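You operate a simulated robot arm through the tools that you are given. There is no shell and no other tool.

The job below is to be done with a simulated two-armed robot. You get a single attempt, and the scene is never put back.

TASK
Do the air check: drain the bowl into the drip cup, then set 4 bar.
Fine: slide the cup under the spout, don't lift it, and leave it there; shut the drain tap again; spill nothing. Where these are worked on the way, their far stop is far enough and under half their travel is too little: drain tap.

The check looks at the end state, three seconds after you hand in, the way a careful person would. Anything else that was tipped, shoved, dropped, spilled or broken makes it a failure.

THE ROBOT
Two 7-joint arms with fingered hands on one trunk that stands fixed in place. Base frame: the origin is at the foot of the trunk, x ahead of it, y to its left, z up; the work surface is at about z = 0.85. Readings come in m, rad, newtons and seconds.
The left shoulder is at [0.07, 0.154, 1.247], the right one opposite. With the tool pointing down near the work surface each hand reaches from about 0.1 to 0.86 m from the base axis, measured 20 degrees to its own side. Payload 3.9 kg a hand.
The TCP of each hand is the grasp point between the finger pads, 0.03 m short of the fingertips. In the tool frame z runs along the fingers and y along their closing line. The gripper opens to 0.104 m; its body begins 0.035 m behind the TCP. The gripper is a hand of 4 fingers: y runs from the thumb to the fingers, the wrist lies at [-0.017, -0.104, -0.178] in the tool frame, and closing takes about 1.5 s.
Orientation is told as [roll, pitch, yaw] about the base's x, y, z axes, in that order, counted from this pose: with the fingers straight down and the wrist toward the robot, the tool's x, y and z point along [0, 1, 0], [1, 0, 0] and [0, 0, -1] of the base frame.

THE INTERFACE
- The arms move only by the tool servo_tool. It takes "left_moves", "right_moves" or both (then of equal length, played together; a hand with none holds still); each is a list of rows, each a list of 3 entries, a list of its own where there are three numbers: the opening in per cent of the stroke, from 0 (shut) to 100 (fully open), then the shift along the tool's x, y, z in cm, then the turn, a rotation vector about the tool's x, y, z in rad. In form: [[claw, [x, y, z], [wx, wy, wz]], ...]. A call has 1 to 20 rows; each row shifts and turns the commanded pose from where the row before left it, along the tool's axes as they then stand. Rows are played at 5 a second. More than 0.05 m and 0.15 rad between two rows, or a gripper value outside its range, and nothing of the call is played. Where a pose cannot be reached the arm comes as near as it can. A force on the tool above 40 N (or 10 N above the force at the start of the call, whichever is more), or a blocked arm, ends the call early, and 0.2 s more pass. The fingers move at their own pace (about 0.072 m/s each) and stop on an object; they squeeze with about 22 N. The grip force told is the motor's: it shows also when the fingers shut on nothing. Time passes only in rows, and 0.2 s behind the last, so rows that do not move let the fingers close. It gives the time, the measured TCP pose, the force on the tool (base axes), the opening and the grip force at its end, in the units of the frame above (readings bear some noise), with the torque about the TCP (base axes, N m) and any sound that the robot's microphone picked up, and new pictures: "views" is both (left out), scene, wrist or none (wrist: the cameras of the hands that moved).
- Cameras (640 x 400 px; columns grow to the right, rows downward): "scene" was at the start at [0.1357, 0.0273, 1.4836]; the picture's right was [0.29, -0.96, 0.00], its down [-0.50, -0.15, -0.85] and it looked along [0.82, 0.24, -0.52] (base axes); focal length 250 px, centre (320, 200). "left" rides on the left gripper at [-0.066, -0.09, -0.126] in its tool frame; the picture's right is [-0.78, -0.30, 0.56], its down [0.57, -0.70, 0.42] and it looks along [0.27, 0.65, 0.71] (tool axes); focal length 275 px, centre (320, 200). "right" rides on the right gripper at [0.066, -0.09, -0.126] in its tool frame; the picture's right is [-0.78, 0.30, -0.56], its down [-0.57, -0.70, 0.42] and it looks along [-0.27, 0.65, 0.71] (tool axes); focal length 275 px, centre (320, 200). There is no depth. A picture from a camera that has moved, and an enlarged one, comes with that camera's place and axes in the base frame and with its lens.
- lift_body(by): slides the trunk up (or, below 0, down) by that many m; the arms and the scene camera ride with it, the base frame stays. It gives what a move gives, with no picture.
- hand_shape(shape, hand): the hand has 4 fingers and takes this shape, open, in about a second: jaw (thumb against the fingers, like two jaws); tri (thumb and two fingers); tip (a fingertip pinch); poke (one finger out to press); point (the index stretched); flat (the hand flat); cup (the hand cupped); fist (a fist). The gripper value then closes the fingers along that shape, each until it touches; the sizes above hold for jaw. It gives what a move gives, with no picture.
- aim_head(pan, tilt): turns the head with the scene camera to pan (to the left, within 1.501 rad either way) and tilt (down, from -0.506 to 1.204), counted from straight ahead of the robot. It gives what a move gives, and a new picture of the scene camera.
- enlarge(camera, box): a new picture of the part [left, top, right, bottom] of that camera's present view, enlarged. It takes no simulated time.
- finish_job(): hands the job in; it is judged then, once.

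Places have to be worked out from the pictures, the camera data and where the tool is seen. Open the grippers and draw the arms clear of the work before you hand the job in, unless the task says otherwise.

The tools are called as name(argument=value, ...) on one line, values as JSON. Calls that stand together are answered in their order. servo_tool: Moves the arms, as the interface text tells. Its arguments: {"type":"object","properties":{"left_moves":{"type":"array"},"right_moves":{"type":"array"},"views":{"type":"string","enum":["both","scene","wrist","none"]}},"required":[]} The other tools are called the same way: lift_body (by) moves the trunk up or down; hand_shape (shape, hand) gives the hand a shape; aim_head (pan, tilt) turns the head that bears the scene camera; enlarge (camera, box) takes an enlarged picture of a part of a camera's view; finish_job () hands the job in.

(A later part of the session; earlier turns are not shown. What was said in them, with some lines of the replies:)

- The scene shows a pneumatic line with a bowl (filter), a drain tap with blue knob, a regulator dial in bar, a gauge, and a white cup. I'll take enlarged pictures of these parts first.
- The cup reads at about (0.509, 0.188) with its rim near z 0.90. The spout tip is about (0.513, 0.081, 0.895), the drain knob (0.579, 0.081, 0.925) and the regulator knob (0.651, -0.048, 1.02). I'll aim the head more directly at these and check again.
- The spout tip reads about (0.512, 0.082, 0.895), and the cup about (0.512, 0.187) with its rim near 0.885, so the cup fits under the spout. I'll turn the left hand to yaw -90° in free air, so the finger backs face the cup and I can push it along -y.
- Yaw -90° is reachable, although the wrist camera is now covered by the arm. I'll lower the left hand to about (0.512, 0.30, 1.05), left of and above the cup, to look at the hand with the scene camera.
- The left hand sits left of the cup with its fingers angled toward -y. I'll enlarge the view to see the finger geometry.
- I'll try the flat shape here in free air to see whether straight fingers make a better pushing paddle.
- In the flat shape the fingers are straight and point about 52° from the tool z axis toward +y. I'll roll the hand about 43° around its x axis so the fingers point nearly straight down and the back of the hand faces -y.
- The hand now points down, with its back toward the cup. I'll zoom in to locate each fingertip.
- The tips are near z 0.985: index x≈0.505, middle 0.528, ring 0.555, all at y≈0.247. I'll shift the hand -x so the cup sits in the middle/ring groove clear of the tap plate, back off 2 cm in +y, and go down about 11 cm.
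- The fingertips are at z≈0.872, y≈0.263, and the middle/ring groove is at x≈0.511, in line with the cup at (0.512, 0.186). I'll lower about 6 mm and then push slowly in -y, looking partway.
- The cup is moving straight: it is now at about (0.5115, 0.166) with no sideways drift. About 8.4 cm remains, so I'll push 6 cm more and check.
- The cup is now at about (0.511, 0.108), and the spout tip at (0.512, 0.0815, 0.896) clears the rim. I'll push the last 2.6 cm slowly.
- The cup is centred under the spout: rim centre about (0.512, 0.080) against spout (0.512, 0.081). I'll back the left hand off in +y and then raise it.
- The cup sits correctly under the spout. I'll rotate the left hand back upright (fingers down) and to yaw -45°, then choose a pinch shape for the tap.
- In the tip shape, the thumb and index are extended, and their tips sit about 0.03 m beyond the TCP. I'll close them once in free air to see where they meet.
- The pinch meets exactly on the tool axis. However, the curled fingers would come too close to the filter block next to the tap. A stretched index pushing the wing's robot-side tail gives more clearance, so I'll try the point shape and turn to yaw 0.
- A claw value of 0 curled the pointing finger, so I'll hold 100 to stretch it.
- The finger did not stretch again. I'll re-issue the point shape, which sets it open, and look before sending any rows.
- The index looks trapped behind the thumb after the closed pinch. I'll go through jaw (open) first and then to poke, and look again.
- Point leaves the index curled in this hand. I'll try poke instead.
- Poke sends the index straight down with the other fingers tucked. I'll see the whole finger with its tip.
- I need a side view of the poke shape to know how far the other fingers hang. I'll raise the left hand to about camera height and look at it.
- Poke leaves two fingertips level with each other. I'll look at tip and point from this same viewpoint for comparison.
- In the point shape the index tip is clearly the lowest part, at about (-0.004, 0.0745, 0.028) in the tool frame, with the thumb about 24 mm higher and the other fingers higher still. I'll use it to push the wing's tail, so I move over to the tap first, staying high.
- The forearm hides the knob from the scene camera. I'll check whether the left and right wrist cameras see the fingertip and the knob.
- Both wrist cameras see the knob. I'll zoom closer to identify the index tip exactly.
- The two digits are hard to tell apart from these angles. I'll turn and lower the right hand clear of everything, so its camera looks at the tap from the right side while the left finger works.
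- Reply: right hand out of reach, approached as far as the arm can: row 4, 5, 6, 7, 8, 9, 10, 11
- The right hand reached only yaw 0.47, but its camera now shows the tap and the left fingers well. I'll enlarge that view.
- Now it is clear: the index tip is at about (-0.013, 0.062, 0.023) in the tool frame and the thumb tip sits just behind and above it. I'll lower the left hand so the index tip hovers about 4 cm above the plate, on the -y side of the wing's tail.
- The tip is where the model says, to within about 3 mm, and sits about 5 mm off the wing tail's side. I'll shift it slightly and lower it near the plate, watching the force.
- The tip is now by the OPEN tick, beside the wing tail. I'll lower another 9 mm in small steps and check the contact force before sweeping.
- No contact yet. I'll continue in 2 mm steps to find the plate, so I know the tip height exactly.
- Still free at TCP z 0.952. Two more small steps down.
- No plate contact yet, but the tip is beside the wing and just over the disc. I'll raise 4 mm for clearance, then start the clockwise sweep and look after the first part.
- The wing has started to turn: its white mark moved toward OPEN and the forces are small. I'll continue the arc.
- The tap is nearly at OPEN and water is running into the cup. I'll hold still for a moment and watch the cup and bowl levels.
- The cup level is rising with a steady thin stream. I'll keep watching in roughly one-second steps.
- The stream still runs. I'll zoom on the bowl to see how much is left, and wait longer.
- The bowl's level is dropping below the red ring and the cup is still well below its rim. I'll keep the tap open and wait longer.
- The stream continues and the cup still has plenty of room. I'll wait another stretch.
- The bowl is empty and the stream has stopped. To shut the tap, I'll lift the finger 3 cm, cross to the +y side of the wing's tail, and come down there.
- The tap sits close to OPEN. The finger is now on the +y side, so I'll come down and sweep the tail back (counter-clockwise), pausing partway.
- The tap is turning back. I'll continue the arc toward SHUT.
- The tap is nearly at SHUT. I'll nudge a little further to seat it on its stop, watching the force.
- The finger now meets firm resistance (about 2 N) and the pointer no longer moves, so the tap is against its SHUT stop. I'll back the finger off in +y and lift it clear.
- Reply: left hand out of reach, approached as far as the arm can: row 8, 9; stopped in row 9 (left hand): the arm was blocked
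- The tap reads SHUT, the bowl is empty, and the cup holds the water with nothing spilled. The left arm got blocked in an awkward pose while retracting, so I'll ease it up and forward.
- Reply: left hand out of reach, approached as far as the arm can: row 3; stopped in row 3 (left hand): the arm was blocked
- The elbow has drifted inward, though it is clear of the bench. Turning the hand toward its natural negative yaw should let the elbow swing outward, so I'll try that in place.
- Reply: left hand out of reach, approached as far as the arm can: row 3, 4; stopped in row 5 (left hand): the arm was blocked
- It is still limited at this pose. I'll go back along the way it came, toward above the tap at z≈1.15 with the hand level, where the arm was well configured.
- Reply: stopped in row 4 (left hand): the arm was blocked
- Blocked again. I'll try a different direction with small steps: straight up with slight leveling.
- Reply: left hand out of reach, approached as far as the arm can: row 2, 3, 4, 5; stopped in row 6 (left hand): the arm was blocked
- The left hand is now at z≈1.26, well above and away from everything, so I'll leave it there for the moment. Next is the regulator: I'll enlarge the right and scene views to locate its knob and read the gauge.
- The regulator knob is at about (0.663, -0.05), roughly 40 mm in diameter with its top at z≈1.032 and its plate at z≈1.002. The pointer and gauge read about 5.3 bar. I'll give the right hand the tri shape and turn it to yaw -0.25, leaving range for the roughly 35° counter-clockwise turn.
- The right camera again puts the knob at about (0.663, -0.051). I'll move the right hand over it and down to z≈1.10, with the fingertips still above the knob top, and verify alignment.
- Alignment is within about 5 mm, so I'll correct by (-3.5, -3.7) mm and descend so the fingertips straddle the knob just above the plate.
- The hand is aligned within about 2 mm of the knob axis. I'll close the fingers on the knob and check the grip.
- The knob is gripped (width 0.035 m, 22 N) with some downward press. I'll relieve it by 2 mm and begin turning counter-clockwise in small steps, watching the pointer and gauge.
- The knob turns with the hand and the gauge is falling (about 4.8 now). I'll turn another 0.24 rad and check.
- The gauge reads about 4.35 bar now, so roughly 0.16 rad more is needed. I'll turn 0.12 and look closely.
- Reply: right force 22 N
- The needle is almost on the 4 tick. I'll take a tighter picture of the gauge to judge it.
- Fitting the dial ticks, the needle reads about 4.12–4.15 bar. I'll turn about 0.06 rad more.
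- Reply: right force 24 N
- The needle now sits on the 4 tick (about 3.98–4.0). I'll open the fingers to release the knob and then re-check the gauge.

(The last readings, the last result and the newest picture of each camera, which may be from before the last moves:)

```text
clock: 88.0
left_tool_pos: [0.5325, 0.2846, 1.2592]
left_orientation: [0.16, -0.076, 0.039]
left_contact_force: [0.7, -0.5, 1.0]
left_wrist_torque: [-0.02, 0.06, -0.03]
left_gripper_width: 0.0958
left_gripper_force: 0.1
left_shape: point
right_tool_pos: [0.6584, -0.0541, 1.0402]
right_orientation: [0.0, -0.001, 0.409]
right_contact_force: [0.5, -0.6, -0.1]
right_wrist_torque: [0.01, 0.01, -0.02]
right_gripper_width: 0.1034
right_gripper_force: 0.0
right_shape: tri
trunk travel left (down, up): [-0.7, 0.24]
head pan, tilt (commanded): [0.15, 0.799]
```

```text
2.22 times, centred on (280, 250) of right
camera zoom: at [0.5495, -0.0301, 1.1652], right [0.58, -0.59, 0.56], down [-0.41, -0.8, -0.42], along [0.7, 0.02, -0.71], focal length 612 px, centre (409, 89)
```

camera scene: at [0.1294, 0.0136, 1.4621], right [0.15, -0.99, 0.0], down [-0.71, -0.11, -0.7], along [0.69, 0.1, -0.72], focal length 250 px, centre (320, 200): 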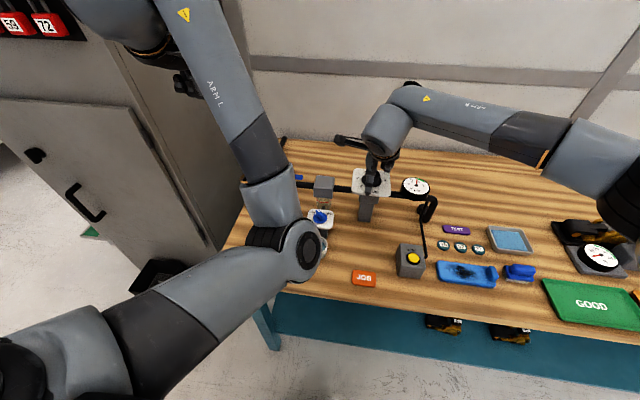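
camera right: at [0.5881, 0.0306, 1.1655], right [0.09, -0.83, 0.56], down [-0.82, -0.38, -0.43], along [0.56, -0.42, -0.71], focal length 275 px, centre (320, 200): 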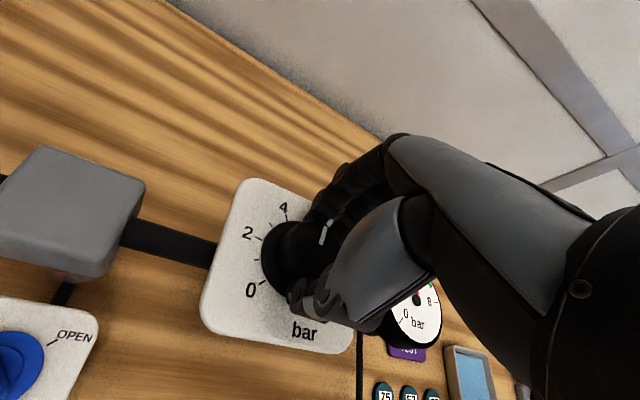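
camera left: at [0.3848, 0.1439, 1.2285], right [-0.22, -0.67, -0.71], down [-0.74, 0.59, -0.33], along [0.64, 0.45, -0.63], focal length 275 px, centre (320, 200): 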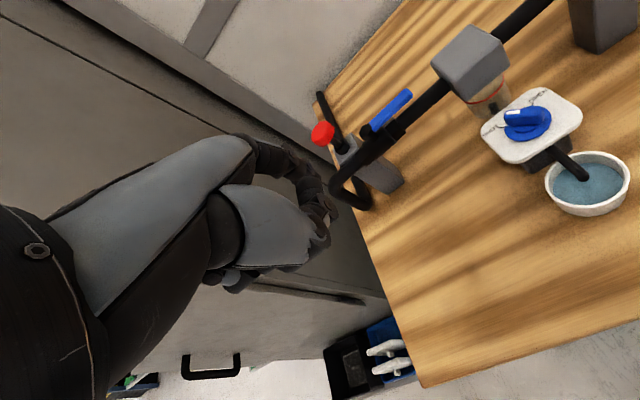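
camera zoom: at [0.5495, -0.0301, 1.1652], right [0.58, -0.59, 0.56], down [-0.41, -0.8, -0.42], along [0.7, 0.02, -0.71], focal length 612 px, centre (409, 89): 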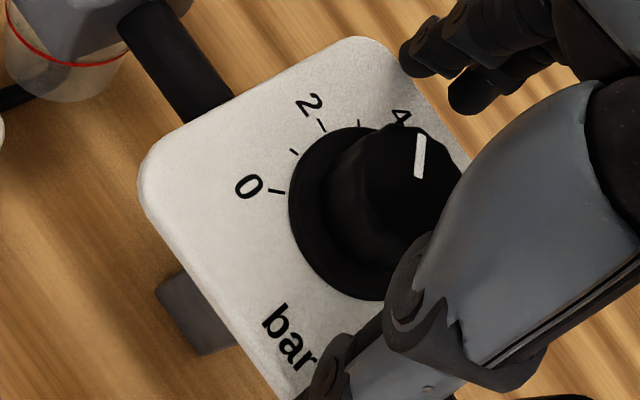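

After release, the needle reads about 3.6–3.7, so either the knob moved on opening or the gauge was lagging. I'll wait a moment and look again.

servo_tool(right_moves=[[100, [0, 0, 0], [0, 0, 0]], [100, [0, 0, 0], [0, 0, 0]], [100, [0, 0, 0], [0, 0, 0]], [100, [0, 0, 0], [0, 0, 0]], [100, [0, 0, 0], [0, 0, 0]], [100, [0, 0, 0], [0, 0, 0]], [100, [0, 0, 0], [0, 0, 0]], [100, [0, 0, 0], [0, 0, 0]], [100, [0, 0, 0], [0, 0, 0]], [100, [0, 0, 0], [0, 0, 0]]], views="none")

enlarge(camera="scene", box=[404, 172, 428, 190])

enlarge(camera="scene", box=[350, 155, 395, 200])

```text
clock: 90.2
left_tool_pos: [0.532, 0.2843, 1.26]
left_orientation: [0.161, -0.074, 0.04]
left_contact_force: [-0.4, -0.1, -1.0]
left_wrist_torque: [0.01, 0.0, -0.02]
left_gripper_width: 0.096
left_gripper_force: 0.1
left_shape: point
right_tool_pos: [0.6593, -0.0543, 1.0414]
right_orientation: [0.001, -0.001, 0.41]
right_contact_force: [0.5, -0.1, -0.3]
right_wrist_torque: [-0.01, 0.01, -0.01]
right_gripper_width: 0.1036
right_gripper_force: 0.1
right_shape: tri
trunk travel left (down, up): [-0.7, 0.24]
head pan, tilt (commanded): [0.15, 0.799]
```

```text
16.00 times, centred on (416, 181) of scene
camera zoom: at [0.1295, 0.0134, 1.4621], right [0.15, -0.99, 0.0], down [-0.71, -0.11, -0.7], along [0.69, 0.1, -0.72], focal length 3999 px, centre (-1216, 504)
```

zoom: 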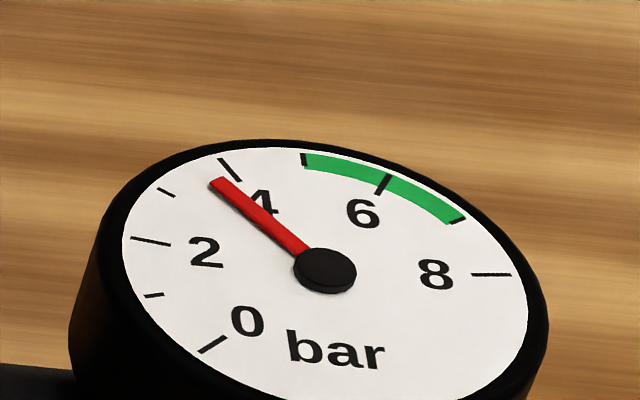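

```text
8.89 times, centred on (372, 178) of scene
camera zoom: at [0.1295, 0.0134, 1.4621], right [0.15, -0.99, 0.0], down [-0.71, -0.11, -0.7], along [0.69, 0.1, -0.72], focal length 2222 px, centre (-147, 400)
```

zoom: 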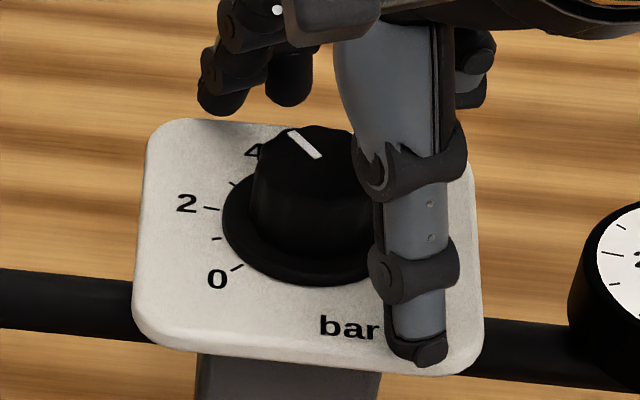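

The gauge is steady at about 3.63 bar, so releasing dragged the knob roughly 10° because the grip was unbalanced and pressing on the plate. I'll recentre the open hand (+2.4 mm toward the fingers), raise it 5 mm, turn it to yaw 0.2, and grip again.

servo_tool(right_moves=[[100, [0.06, 0.24, -0.5], [0, 0, 0]], [100, [0, 0, 0], [0, 0, 0.1]], [100, [0, 0, 0], [0, 0, 0.1]], [100, [0, 0, 0], [0, 0, 0]], [40, [0, 0, 0], [0, 0, 0]], [0, [0, 0, 0], [0, 0, 0]], [0, [0, 0, 0], [0, 0, 0]], [0, [0, 0, 0], [0, 0, 0]], [0, [0, 0, 0], [0, 0, 0]], [0, [0, 0, 0], [0, 0, 0]], [0, [0, 0, 0], [0, 0, 0]]], views="none")

enlarge(camera="scene", box=[404, 172, 428, 190])

enlarge(camera="right", box=[200, 160, 360, 340])

```text
clock: 92.6
left_tool_pos: [0.5322, 0.2837, 1.2597]
left_orientation: [0.16, -0.076, 0.039]
left_contact_force: [-0.8, -0.3, -0.7]
left_wrist_torque: [0.01, -0.02, 0.0]
left_gripper_width: 0.0959
left_gripper_force: 0.1
left_shape: point
right_tool_pos: [0.6614, -0.0523, 1.0452]
right_orientation: [0.0, -0.002, 0.212]
right_contact_force: [-0.9, -0.3, -1.0]
right_wrist_torque: [0.02, 0.03, -0.01]
right_gripper_width: 0.0299
right_gripper_force: 21.9
right_shape: tri
trunk travel left (down, up): [-0.7, 0.24]
head pan, tilt (commanded): [0.15, 0.799]
```

```text
16.00 times, centred on (416, 181) of scene
camera zoom: at [0.1295, 0.0134, 1.4621], right [0.15, -0.99, 0.0], down [-0.71, -0.11, -0.7], along [0.69, 0.1, -0.72], focal length 3999 px, centre (-1216, 504)
```

zoom: 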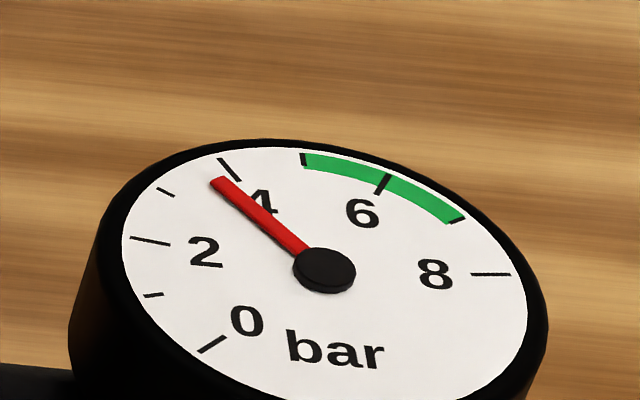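

```text
2.22 times, centred on (280, 250) of right
camera zoom: at [0.5589, -0.0065, 1.1701], right [0.45, -0.7, 0.56], down [-0.57, -0.71, -0.42], along [0.69, -0.12, -0.71], focal length 612 px, centre (409, 89)
```

zoom: 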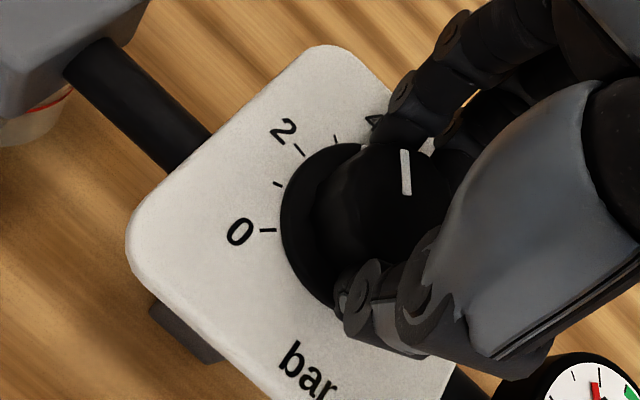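

The grip is balanced this time, with near-zero net force, and the gauge is unchanged. I'll turn clockwise about 0.18 rad in small steps.

servo_tool(right_moves=[[0, [0, 0, 0], [0, 0, 0.06]], [0, [0, 0, 0], [0, 0, 0.06]], [0, [0, 0, 0], [0, 0, 0.06]], [0, [0, 0, 0], [0, 0, 0]], [0, [0, 0, 0], [0, 0, 0]], [0, [0, 0, 0], [0, 0, 0]]], views="none")

enlarge(camera="scene", box=[404, 172, 428, 190])

enlarge(camera="right", box=[200, 160, 360, 340])

```text
clock: 94.0
left_tool_pos: [0.5327, 0.284, 1.2592]
left_orientation: [0.16, -0.075, 0.039]
left_contact_force: [0.0, -0.1, -0.1]
left_wrist_torque: [-0.01, 0.01, 0.03]
left_gripper_width: 0.096
left_gripper_force: 0.2
left_shape: point
right_tool_pos: [0.6617, -0.0516, 1.0454]
right_orientation: [0.0, 0.001, 0.031]
right_contact_force: [0.1, 1.2, -1.6]
right_wrist_torque: [0.02, -0.02, 0.0]
right_gripper_width: 0.0296
right_gripper_force: 22.0
right_shape: tri
trunk travel left (down, up): [-0.7, 0.24]
head pan, tilt (commanded): [0.15, 0.799]
```

```text
16.00 times, centred on (416, 181) of scene
camera zoom: at [0.1298, 0.0138, 1.4621], right [0.15, -0.99, 0.0], down [-0.71, -0.11, -0.7], along [0.69, 0.1, -0.72], focal length 3999 px, centre (-1216, 504)
```

zoom: 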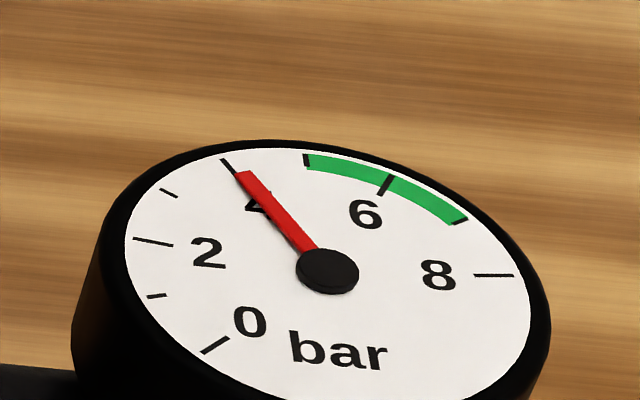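

```text
2.22 times, centred on (280, 250) of right
camera zoom: at [0.5682, 0.0105, 1.1702], right [0.32, -0.77, 0.56], down [-0.68, -0.59, -0.42], along [0.66, -0.24, -0.71], focal length 612 px, centre (409, 89)
```

zoom: 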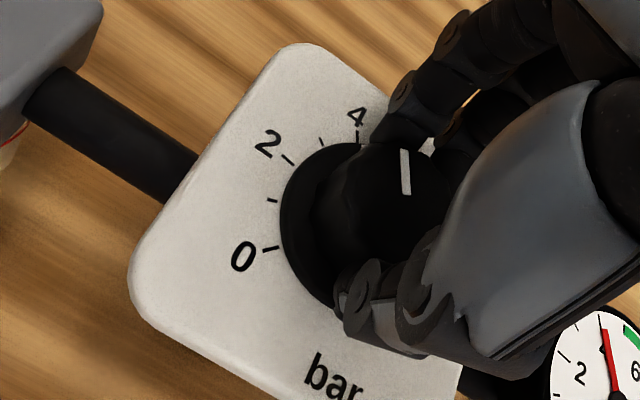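

The gauge reads about 4.05 bar with almost no net force on the hand. I'll release gently, opening in small increments, and check.

servo_tool(right_moves=[[30, [0, 0, 0], [0, 0, 0]], [34, [0, 0, 0], [0, 0, 0]], [38, [0, 0, 0], [0, 0, 0]], [44, [0, 0, 0], [0, 0, 0]], [55, [0, 0, 0], [0, 0, 0]], [75, [0, 0, 0], [0, 0, 0]], [100, [0, 0, 0], [0, 0, 0]], [100, [0, 0, 0], [0, 0, 0]], [100, [0, 0, 0], [0, 0, 0]], [100, [0, 0, 0], [0, 0, 0]]], views="none")

enlarge(camera="scene", box=[404, 172, 428, 190])

enlarge(camera="right", box=[200, 160, 360, 340])

```text
clock: 96.2
left_tool_pos: [0.5326, 0.285, 1.2592]
left_orientation: [0.161, -0.077, 0.039]
left_contact_force: [-0.2, 0.5, 0.0]
left_wrist_torque: [0.01, -0.01, 0.03]
left_gripper_width: 0.096
left_gripper_force: 0.1
left_shape: point
right_tool_pos: [0.6604, -0.0524, 1.0463]
right_orientation: [0.002, -0.001, 0.032]
right_contact_force: [-1.1, 0.3, -0.5]
right_wrist_torque: [0.04, 0.02, 0.0]
right_gripper_width: 0.1033
right_gripper_force: 0.1
right_shape: tri
trunk travel left (down, up): [-0.7, 0.24]
head pan, tilt (commanded): [0.15, 0.799]
```

```text
16.00 times, centred on (416, 181) of scene
camera zoom: at [0.1294, 0.0135, 1.4621], right [0.15, -0.99, 0.0], down [-0.71, -0.11, -0.7], along [0.69, 0.1, -0.72], focal length 3999 px, centre (-1216, 504)
```

zoom: 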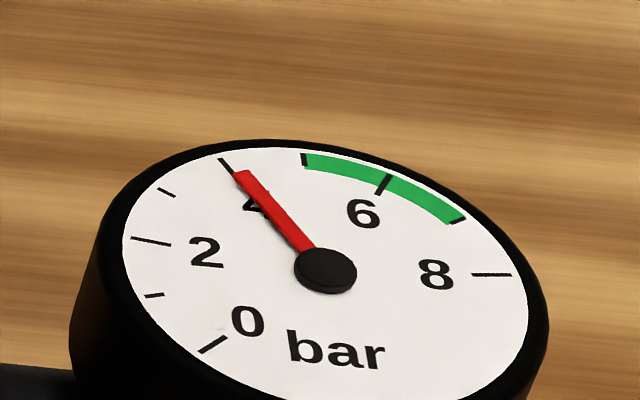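

```text
2.22 times, centred on (280, 250) of right
camera zoom: at [0.568, 0.0101, 1.1703], right [0.32, -0.77, 0.56], down [-0.68, -0.59, -0.42], along [0.66, -0.24, -0.71], focal length 612 px, centre (409, 89)
```

zoom: 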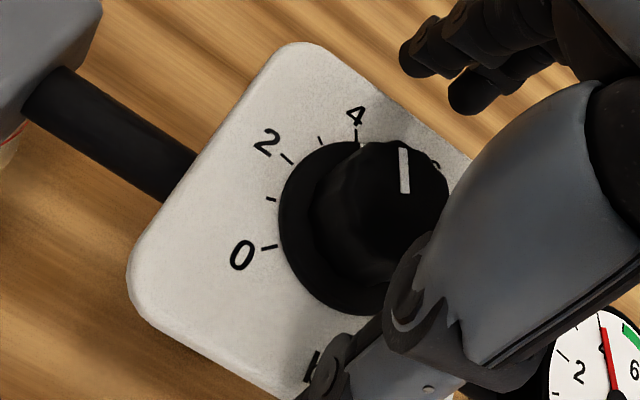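

The release did not disturb it this time: the needle reads about 4.07 on the 4 tick. I'll raise the right hand straight up and use its camera for a more overhead reading of the gauge and dial.

servo_tool(right_moves=[[100, [0, 0, -1.5], [0, 0, 0]], [100, [0, 0, -3], [0, 0, 0]], [100, [0, 0, -3], [0, 0, 0]], [100, [0, 0, -3], [0, 0, 0]], [100, [0, 0, -3], [0, 0, 0]], [100, [0, -2, -2], [0, 0, 0]], [100, [0, 0, 0], [0, 0, 0]]], views="both")

enlarge(camera="right", box=[180, 150, 360, 330])

enlarge(camera="scene", box=[350, 155, 440, 210])

```text
clock: 97.8
left_tool_pos: [0.5322, 0.2846, 1.2591]
left_orientation: [0.16, -0.076, 0.038]
left_contact_force: [0.3, 0.1, -0.6]
left_wrist_torque: [-0.02, 0.0, -0.01]
left_gripper_width: 0.096
left_gripper_force: 0.0
left_shape: point
right_tool_pos: [0.6419, -0.054, 1.203]
right_orientation: [0.0, 0.002, 0.031]
right_contact_force: [0.0, -0.6, 0.2]
right_wrist_torque: [0.0, 0.0, -0.01]
right_gripper_width: 0.1038
right_gripper_force: 0.1
right_shape: tri
trunk travel left (down, up): [-0.7, 0.24]
head pan, tilt (commanded): [0.15, 0.799]
camera scene: at [0.13, 0.0134, 1.462], right [0.15, -0.99, 0.0], down [-0.71, -0.11, -0.7], along [0.69, 0.1, -0.72], focal length 250 px, centre (320, 200)
camera right: at [0.5487, 0.01, 1.3282], right [0.32, -0.77, 0.56], down [-0.68, -0.59, -0.42], along [0.66, -0.24, -0.71], focal length 275 px, centre (320, 200)
```

scene: 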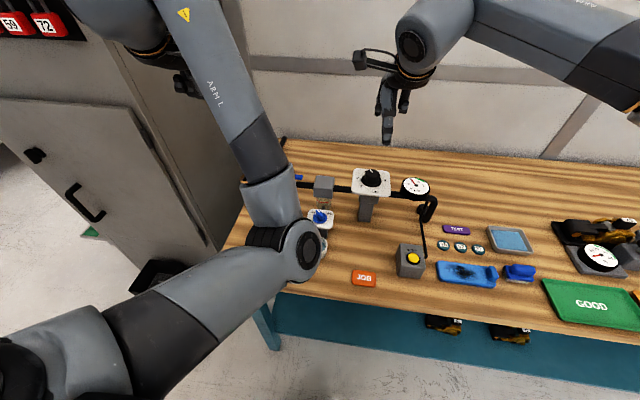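
right: 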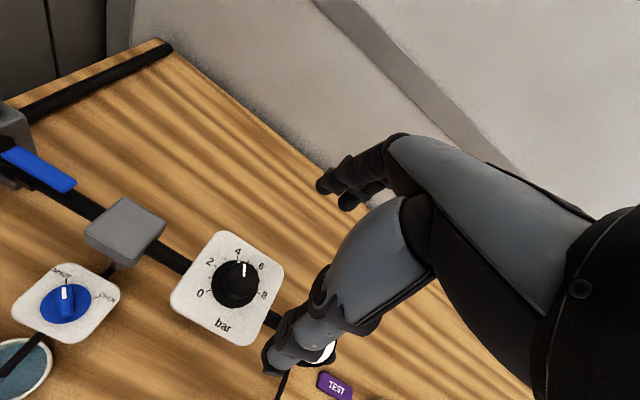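

```text
2.22 times, centred on (270, 240) of right
camera zoom: at [0.5487, 0.01, 1.3282], right [0.32, -0.77, 0.56], down [-0.68, -0.59, -0.42], along [0.66, -0.24, -0.71], focal length 612 px, centre (431, 111)
```

zoom: 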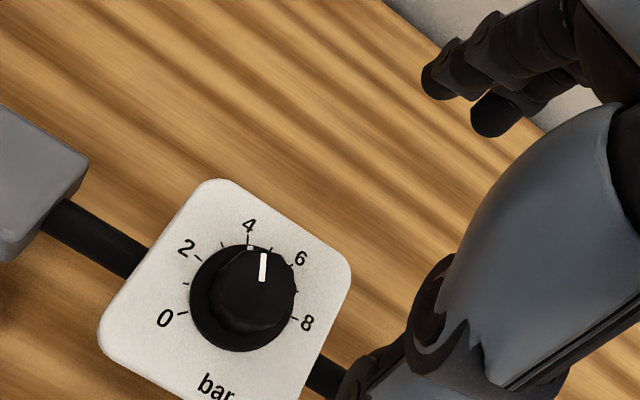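

```text
7.11 times, centred on (395, 182) of scene
camera zoom: at [0.13, 0.0134, 1.462], right [0.15, -0.99, 0.0], down [-0.71, -0.11, -0.7], along [0.69, 0.1, -0.72], focal length 1777 px, centre (-213, 324)
```

zoom: 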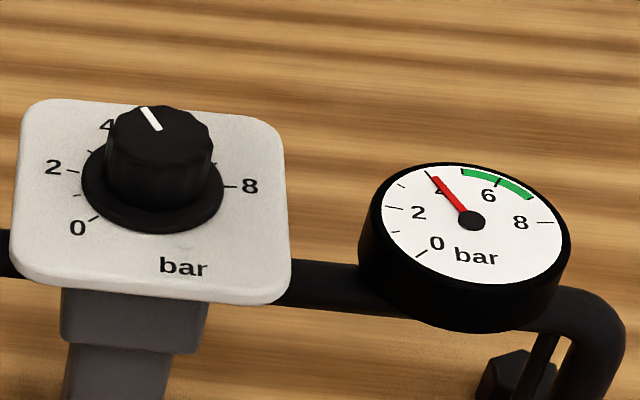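

A white index mark on the knob's skirt sits right by the 4 tick. I'll zoom in on it to confirm.

enlarge(camera="right", box=[215, 235, 285, 305])

enlarge(camera="scene", box=[404, 174, 428, 192])

```text
5.71 times, centred on (250, 270) of right
camera zoom: at [0.5487, 0.01, 1.3282], right [0.32, -0.77, 0.56], down [-0.68, -0.59, -0.42], along [0.66, -0.24, -0.71], focal length 1573 px, centre (720, -200)
```

zoom: 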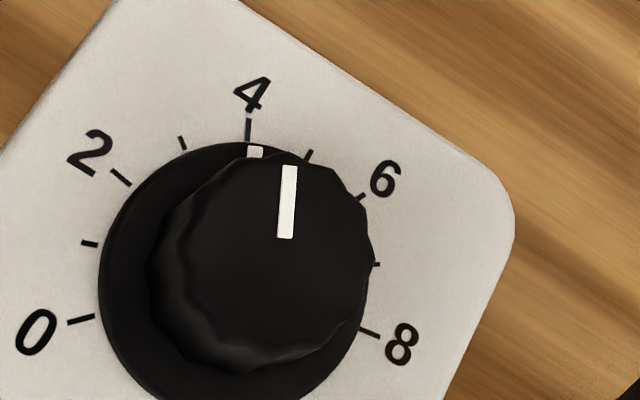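

```text
16.00 times, centred on (416, 183) of scene
camera zoom: at [0.13, 0.0134, 1.462], right [0.15, -0.99, 0.0], down [-0.71, -0.11, -0.7], along [0.69, 0.1, -0.72], focal length 3999 px, centre (-1216, 472)
```

zoom: 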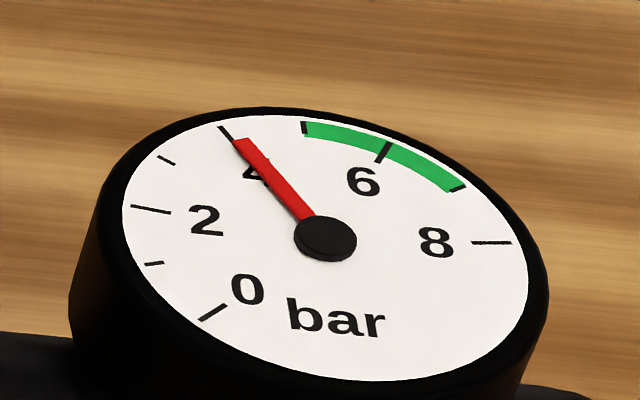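

The skirt mark and the gauge both give about 4.07 bar, on the 4 tick, so I'll leave the setting alone. Next I'll raise and draw back the right arm, and put both hands in the open jaw shape.

servo_tool(right_moves=[[100, [0, -2, -3], [0, 0, 0]], [100, [-1.5, -2, -3], [0, 0, 0]], [100, [-1.5, -2, -3], [0, 0, 0]], [100, [-2, -2, -3], [0, 0, 0]], [100, [-2, -2, -2], [0, 0, 0]], [100, [-2, -2, -1], [0, 0, 0]], [100, [-2, -2, 0], [0, 0, 0]], [100, [0, 0, 0], [0, 0, 0]]], views="scene")

hand_shape(hand="left", shape="jaw")

hand_shape(hand="right", shape="jaw")

```text
clock: 99.6
left_tool_pos: [0.5344, 0.2845, 1.2582]
left_orientation: [0.161, -0.074, 0.039]
left_contact_force: [0.3, 0.2, -0.9]
left_wrist_torque: [-0.02, 0.04, 0.0]
left_gripper_width: 0.0959
left_gripper_force: 0.0
left_shape: point
right_tool_pos: [0.5036, -0.167, 1.3538]
right_orientation: [0.0, 0.0, 0.029]
right_contact_force: [0.2, 0.8, -0.1]
right_wrist_torque: [0.0, 0.01, 0.0]
right_gripper_width: 0.1039
right_gripper_force: 0.0
right_shape: tri
trunk travel left (down, up): [-0.7, 0.24]
head pan, tilt (commanded): [0.15, 0.799]
camera scene: at [0.1301, 0.0139, 1.462], right [0.15, -0.99, 0.0], down [-0.71, -0.11, -0.7], along [0.69, 0.1, -0.72], focal length 250 px, centre (320, 200)
```

scene: 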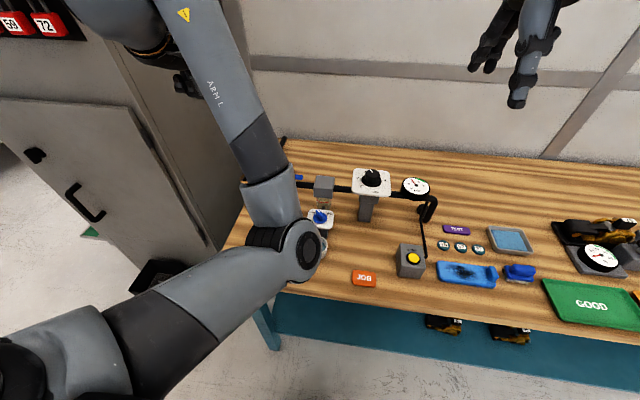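

```text
clock: 100.5
left_tool_pos: [0.532, 0.2849, 1.2597]
left_orientation: [0.162, -0.074, 0.037]
left_contact_force: [-0.4, 0.1, -0.3]
left_wrist_torque: [0.01, 0.02, -0.03]
left_gripper_width: 0.1037
left_gripper_force: 0.1
left_shape: jaw
right_tool_pos: [0.5031, -0.1678, 1.3545]
right_orientation: [-0.001, 0.0, 0.032]
right_contact_force: [1.1, 0.7, 0.1]
right_wrist_torque: [0.03, -0.01, -0.03]
right_gripper_width: 0.1037
right_gripper_force: 0.1
right_shape: tri
trunk travel left (down, up): [-0.7, 0.24]
head pan, tilt (commanded): [0.15, 0.799]
```

```text
clock: 101.4
left_tool_pos: [0.5325, 0.2843, 1.2595]
left_orientation: [0.161, -0.075, 0.039]
left_contact_force: [-0.2, -0.4, 0.0]
left_wrist_torque: [0.0, -0.02, -0.03]
left_gripper_width: 0.1038
left_gripper_force: 0.1
left_shape: jaw
right_tool_pos: [0.504, -0.1666, 1.3535]
right_orientation: [0.0, 0.002, 0.03]
right_contact_force: [1.1, -0.1, 0.7]
right_wrist_torque: [-0.03, -0.01, -0.01]
right_gripper_width: 0.1035
right_gripper_force: 0.1
right_shape: jaw
trunk travel left (down, up): [-0.7, 0.24]
head pan, tilt (commanded): [0.15, 0.799]
```

The right arm is clear. Now I'll try to draw the left arm up and back in small steps, keeping the elbow well above the bench, and check the cup area with the right camera.

servo_tool(left_moves=[[100, [0, 0, -2], [0, 0, 0]], [100, [0, 0, -2], [0, 0, 0]], [100, [0, 0, -2], [0, 0, 0]], [100, [0, 0, 0], [0, 0, 0]]], views="scene")

enlarge(camera="right", box=[0, 0, 640, 400])

```text
clock: 102.4
left_tool_pos: [0.527, 0.2872, 1.3176]
left_orientation: [0.174, -0.075, 0.065]
left_contact_force: [0.1, 0.5, -0.3]
left_wrist_torque: [0.01, -0.03, 0.0]
left_gripper_width: 0.1038
left_gripper_force: 0.0
left_shape: jaw
right_tool_pos: [0.5025, -0.1676, 1.3524]
right_orientation: [0.0, -0.001, 0.031]
right_contact_force: [0.3, -0.2, -0.1]
right_wrist_torque: [0.02, 0.01, 0.0]
right_gripper_width: 0.1036
right_gripper_force: 0.0
right_shape: jaw
trunk travel left (down, up): [-0.7, 0.24]
head pan, tilt (commanded): [0.15, 0.799]
camera scene: at [0.1295, 0.0134, 1.4621], right [0.15, -0.99, 0.0], down [-0.71, -0.11, -0.7], along [0.69, 0.1, -0.72], focal length 250 px, centre (320, 200)
```

scene: 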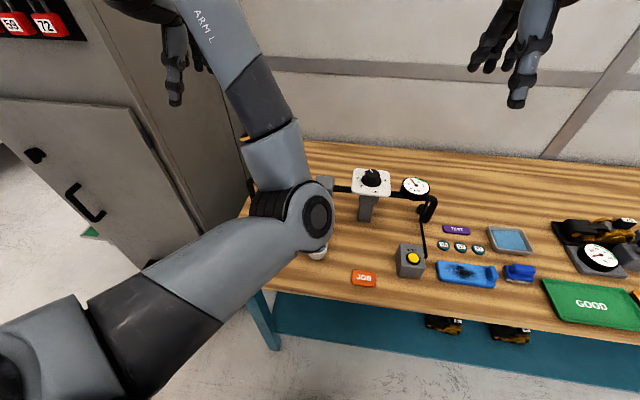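

```text
1.00 times, centred on (320, 200) of right (not enlarged: the box is as wide or as high as the picture)
camera zoom: at [0.4107, -0.1045, 1.4785], right [0.32, -0.77, 0.56], down [-0.68, -0.59, -0.42], along [0.66, -0.24, -0.71], focal length 275 px, centre (320, 200)
```

zoom: 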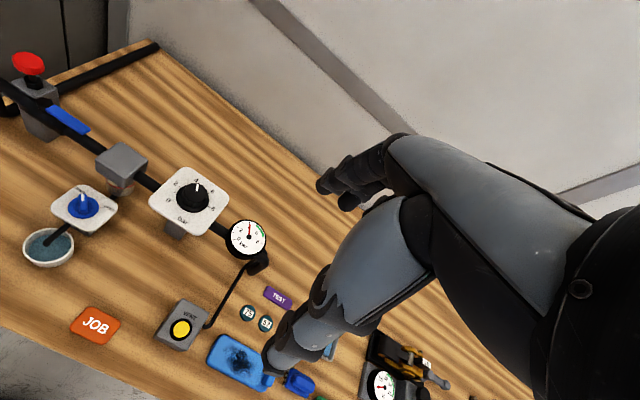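

Raising works, and the right camera shows the cup, tap and line undisturbed. I'll keep raising the left arm and draw it back toward the robot.

servo_tool(left_moves=[[100, [0, 0, -2.5], [0, 0, 0]], [100, [0, 0, -2.5], [0, 0, 0]], [100, [0, 0, -2.5], [0, 0, 0]], [100, [0, -1.5, -2], [0, 0, 0]], [100, [0, -1.5, -2], [0, 0, 0]], [100, [0, -1.5, 0], [0, 0, 0]], [100, [0, 0, 0], [0, 0, 0]]], views="scene")

enlarge(camera="right", box=[10, 160, 130, 280])

enlarge(camera="right", box=[140, 155, 280, 275])

```text
clock: 103.5
left_tool_pos: [0.5207, 0.3091, 1.3279]
left_orientation: [0.183, 0.111, 0.148]
left_contact_force: [-1.2, -0.4, 0.5]
left_wrist_torque: [-0.02, 0.01, -0.01]
left_gripper_width: 0.1036
left_gripper_force: 0.0
left_shape: jaw
right_tool_pos: [0.5044, -0.1659, 1.3535]
right_orientation: [0.0, 0.002, 0.029]
right_contact_force: [0.0, 0.7, 0.5]
right_wrist_torque: [-0.03, 0.03, 0.01]
right_gripper_width: 0.1036
right_gripper_force: 0.1
right_shape: jaw
trunk travel left (down, up): [-0.7, 0.24]
head pan, tilt (commanded): [0.15, 0.799]
stopped in row 5 (left hand): the arm was blocked; the commanded pose is now the measured one
camera scene: at [0.1308, 0.0148, 1.4619], right [0.15, -0.99, 0.0], down [-0.71, -0.11, -0.7], along [0.69, 0.1, -0.72], focal length 250 px, centre (320, 200)
```

scene: 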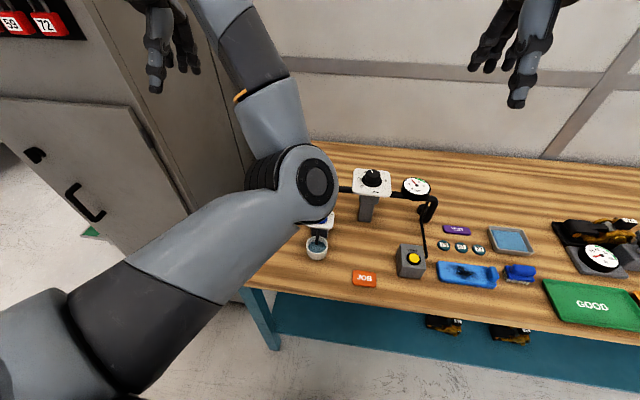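

```text
3.33 times, centred on (70, 220) of right
camera zoom: at [0.412, -0.1031, 1.4783], right [0.32, -0.77, 0.56], down [-0.68, -0.59, -0.42], along [0.66, -0.25, -0.71], focal length 918 px, centre (1153, 133)
```

zoom: 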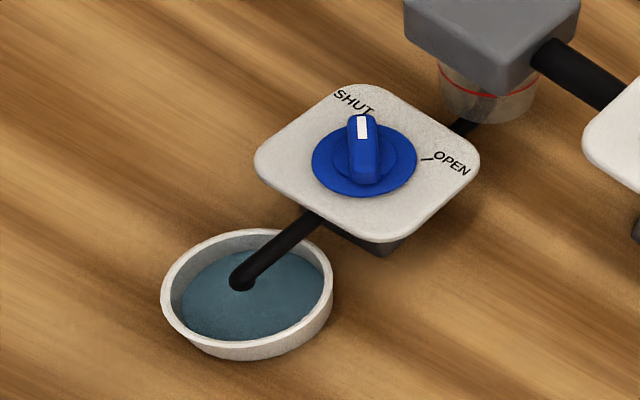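

```text
3.33 times, centred on (210, 215) of right
camera zoom: at [0.412, -0.1031, 1.4783], right [0.32, -0.77, 0.56], down [-0.68, -0.59, -0.42], along [0.66, -0.25, -0.71], focal length 918 px, centre (687, 150)
```

zoom: 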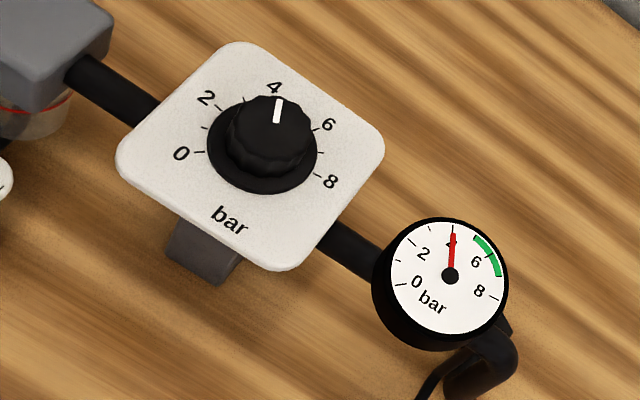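

The left arm is near its starting pose with the elbow high and clear. The tap wing measures about 46°, which is SHUT, the cup holds the water, and the table is dry. I'll take one last close look at the gauge from this better angle.

enlarge(camera="right", box=[230, 220, 270, 260])

enlarge(camera="scene", box=[280, 150, 440, 280])

```text
10.00 times, centred on (250, 240) of right
camera zoom: at [0.412, -0.1031, 1.4783], right [0.32, -0.77, 0.56], down [-0.68, -0.59, -0.42], along [0.66, -0.25, -0.71], focal length 2753 px, centre (1020, -200)
```

zoom: 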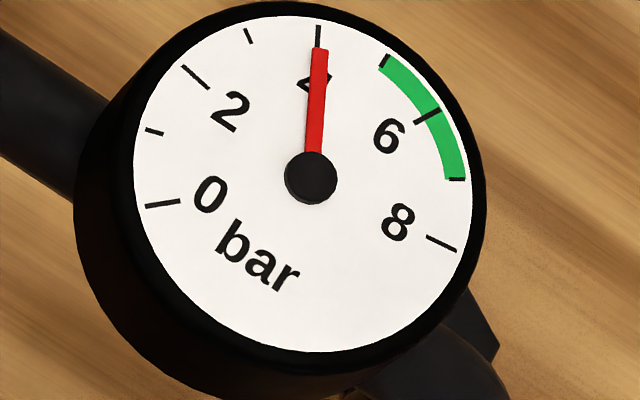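

```text
3.08 times, centred on (360, 215) of scene
camera zoom: at [0.1308, 0.0148, 1.4619], right [0.15, -0.99, 0.0], down [-0.71, -0.11, -0.7], along [0.69, 0.1, -0.72], focal length 769 px, centre (197, 154)
```

zoom: 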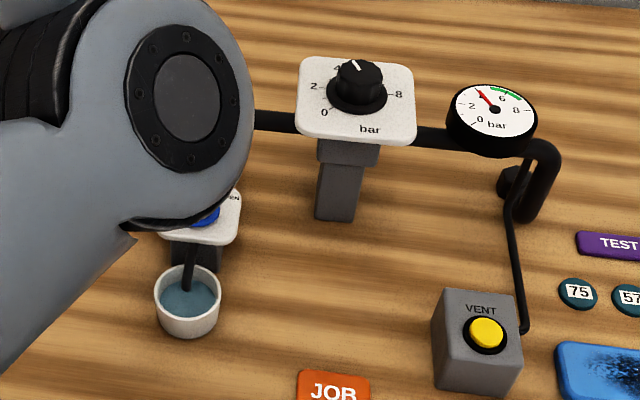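

From this angle the needle lies right on the 4 bar tick. The tap is shut, the bowl is drained into the cup under the spout, both hands are open, and the arms are clear, so I'm handing the job in.

finish_job()

```text
The job is handed in.
```

The air check is done and handed in. The bowl is drained into the drip cup and the line is set to about 4 bar. I haven't seen the judge's result.

- **Cup:** I slid it along the bench, without lifting it, until it was centred under the spout. It is still there holding the water, and I saw nothing spilled.
- **Drain tap:** I opened it to just short of its OPEN stop and held it until the stream stopped and the bowl was clear. Then I pushed it back against its SHUT stop.
- **Regulator:** My first try slipped to about 3.6 bar when the fingers let go, so I gripped the knob again and corrected it. The needle now sits on the 4 bar tick, which I read as about 4.0 to 4.1 bar.
- **Arms:** Both hands are open and clear of the work. The left arm kept getting blocked as I drew it back. It ended near its starting position, with the hand about 0.48 m above the bench.
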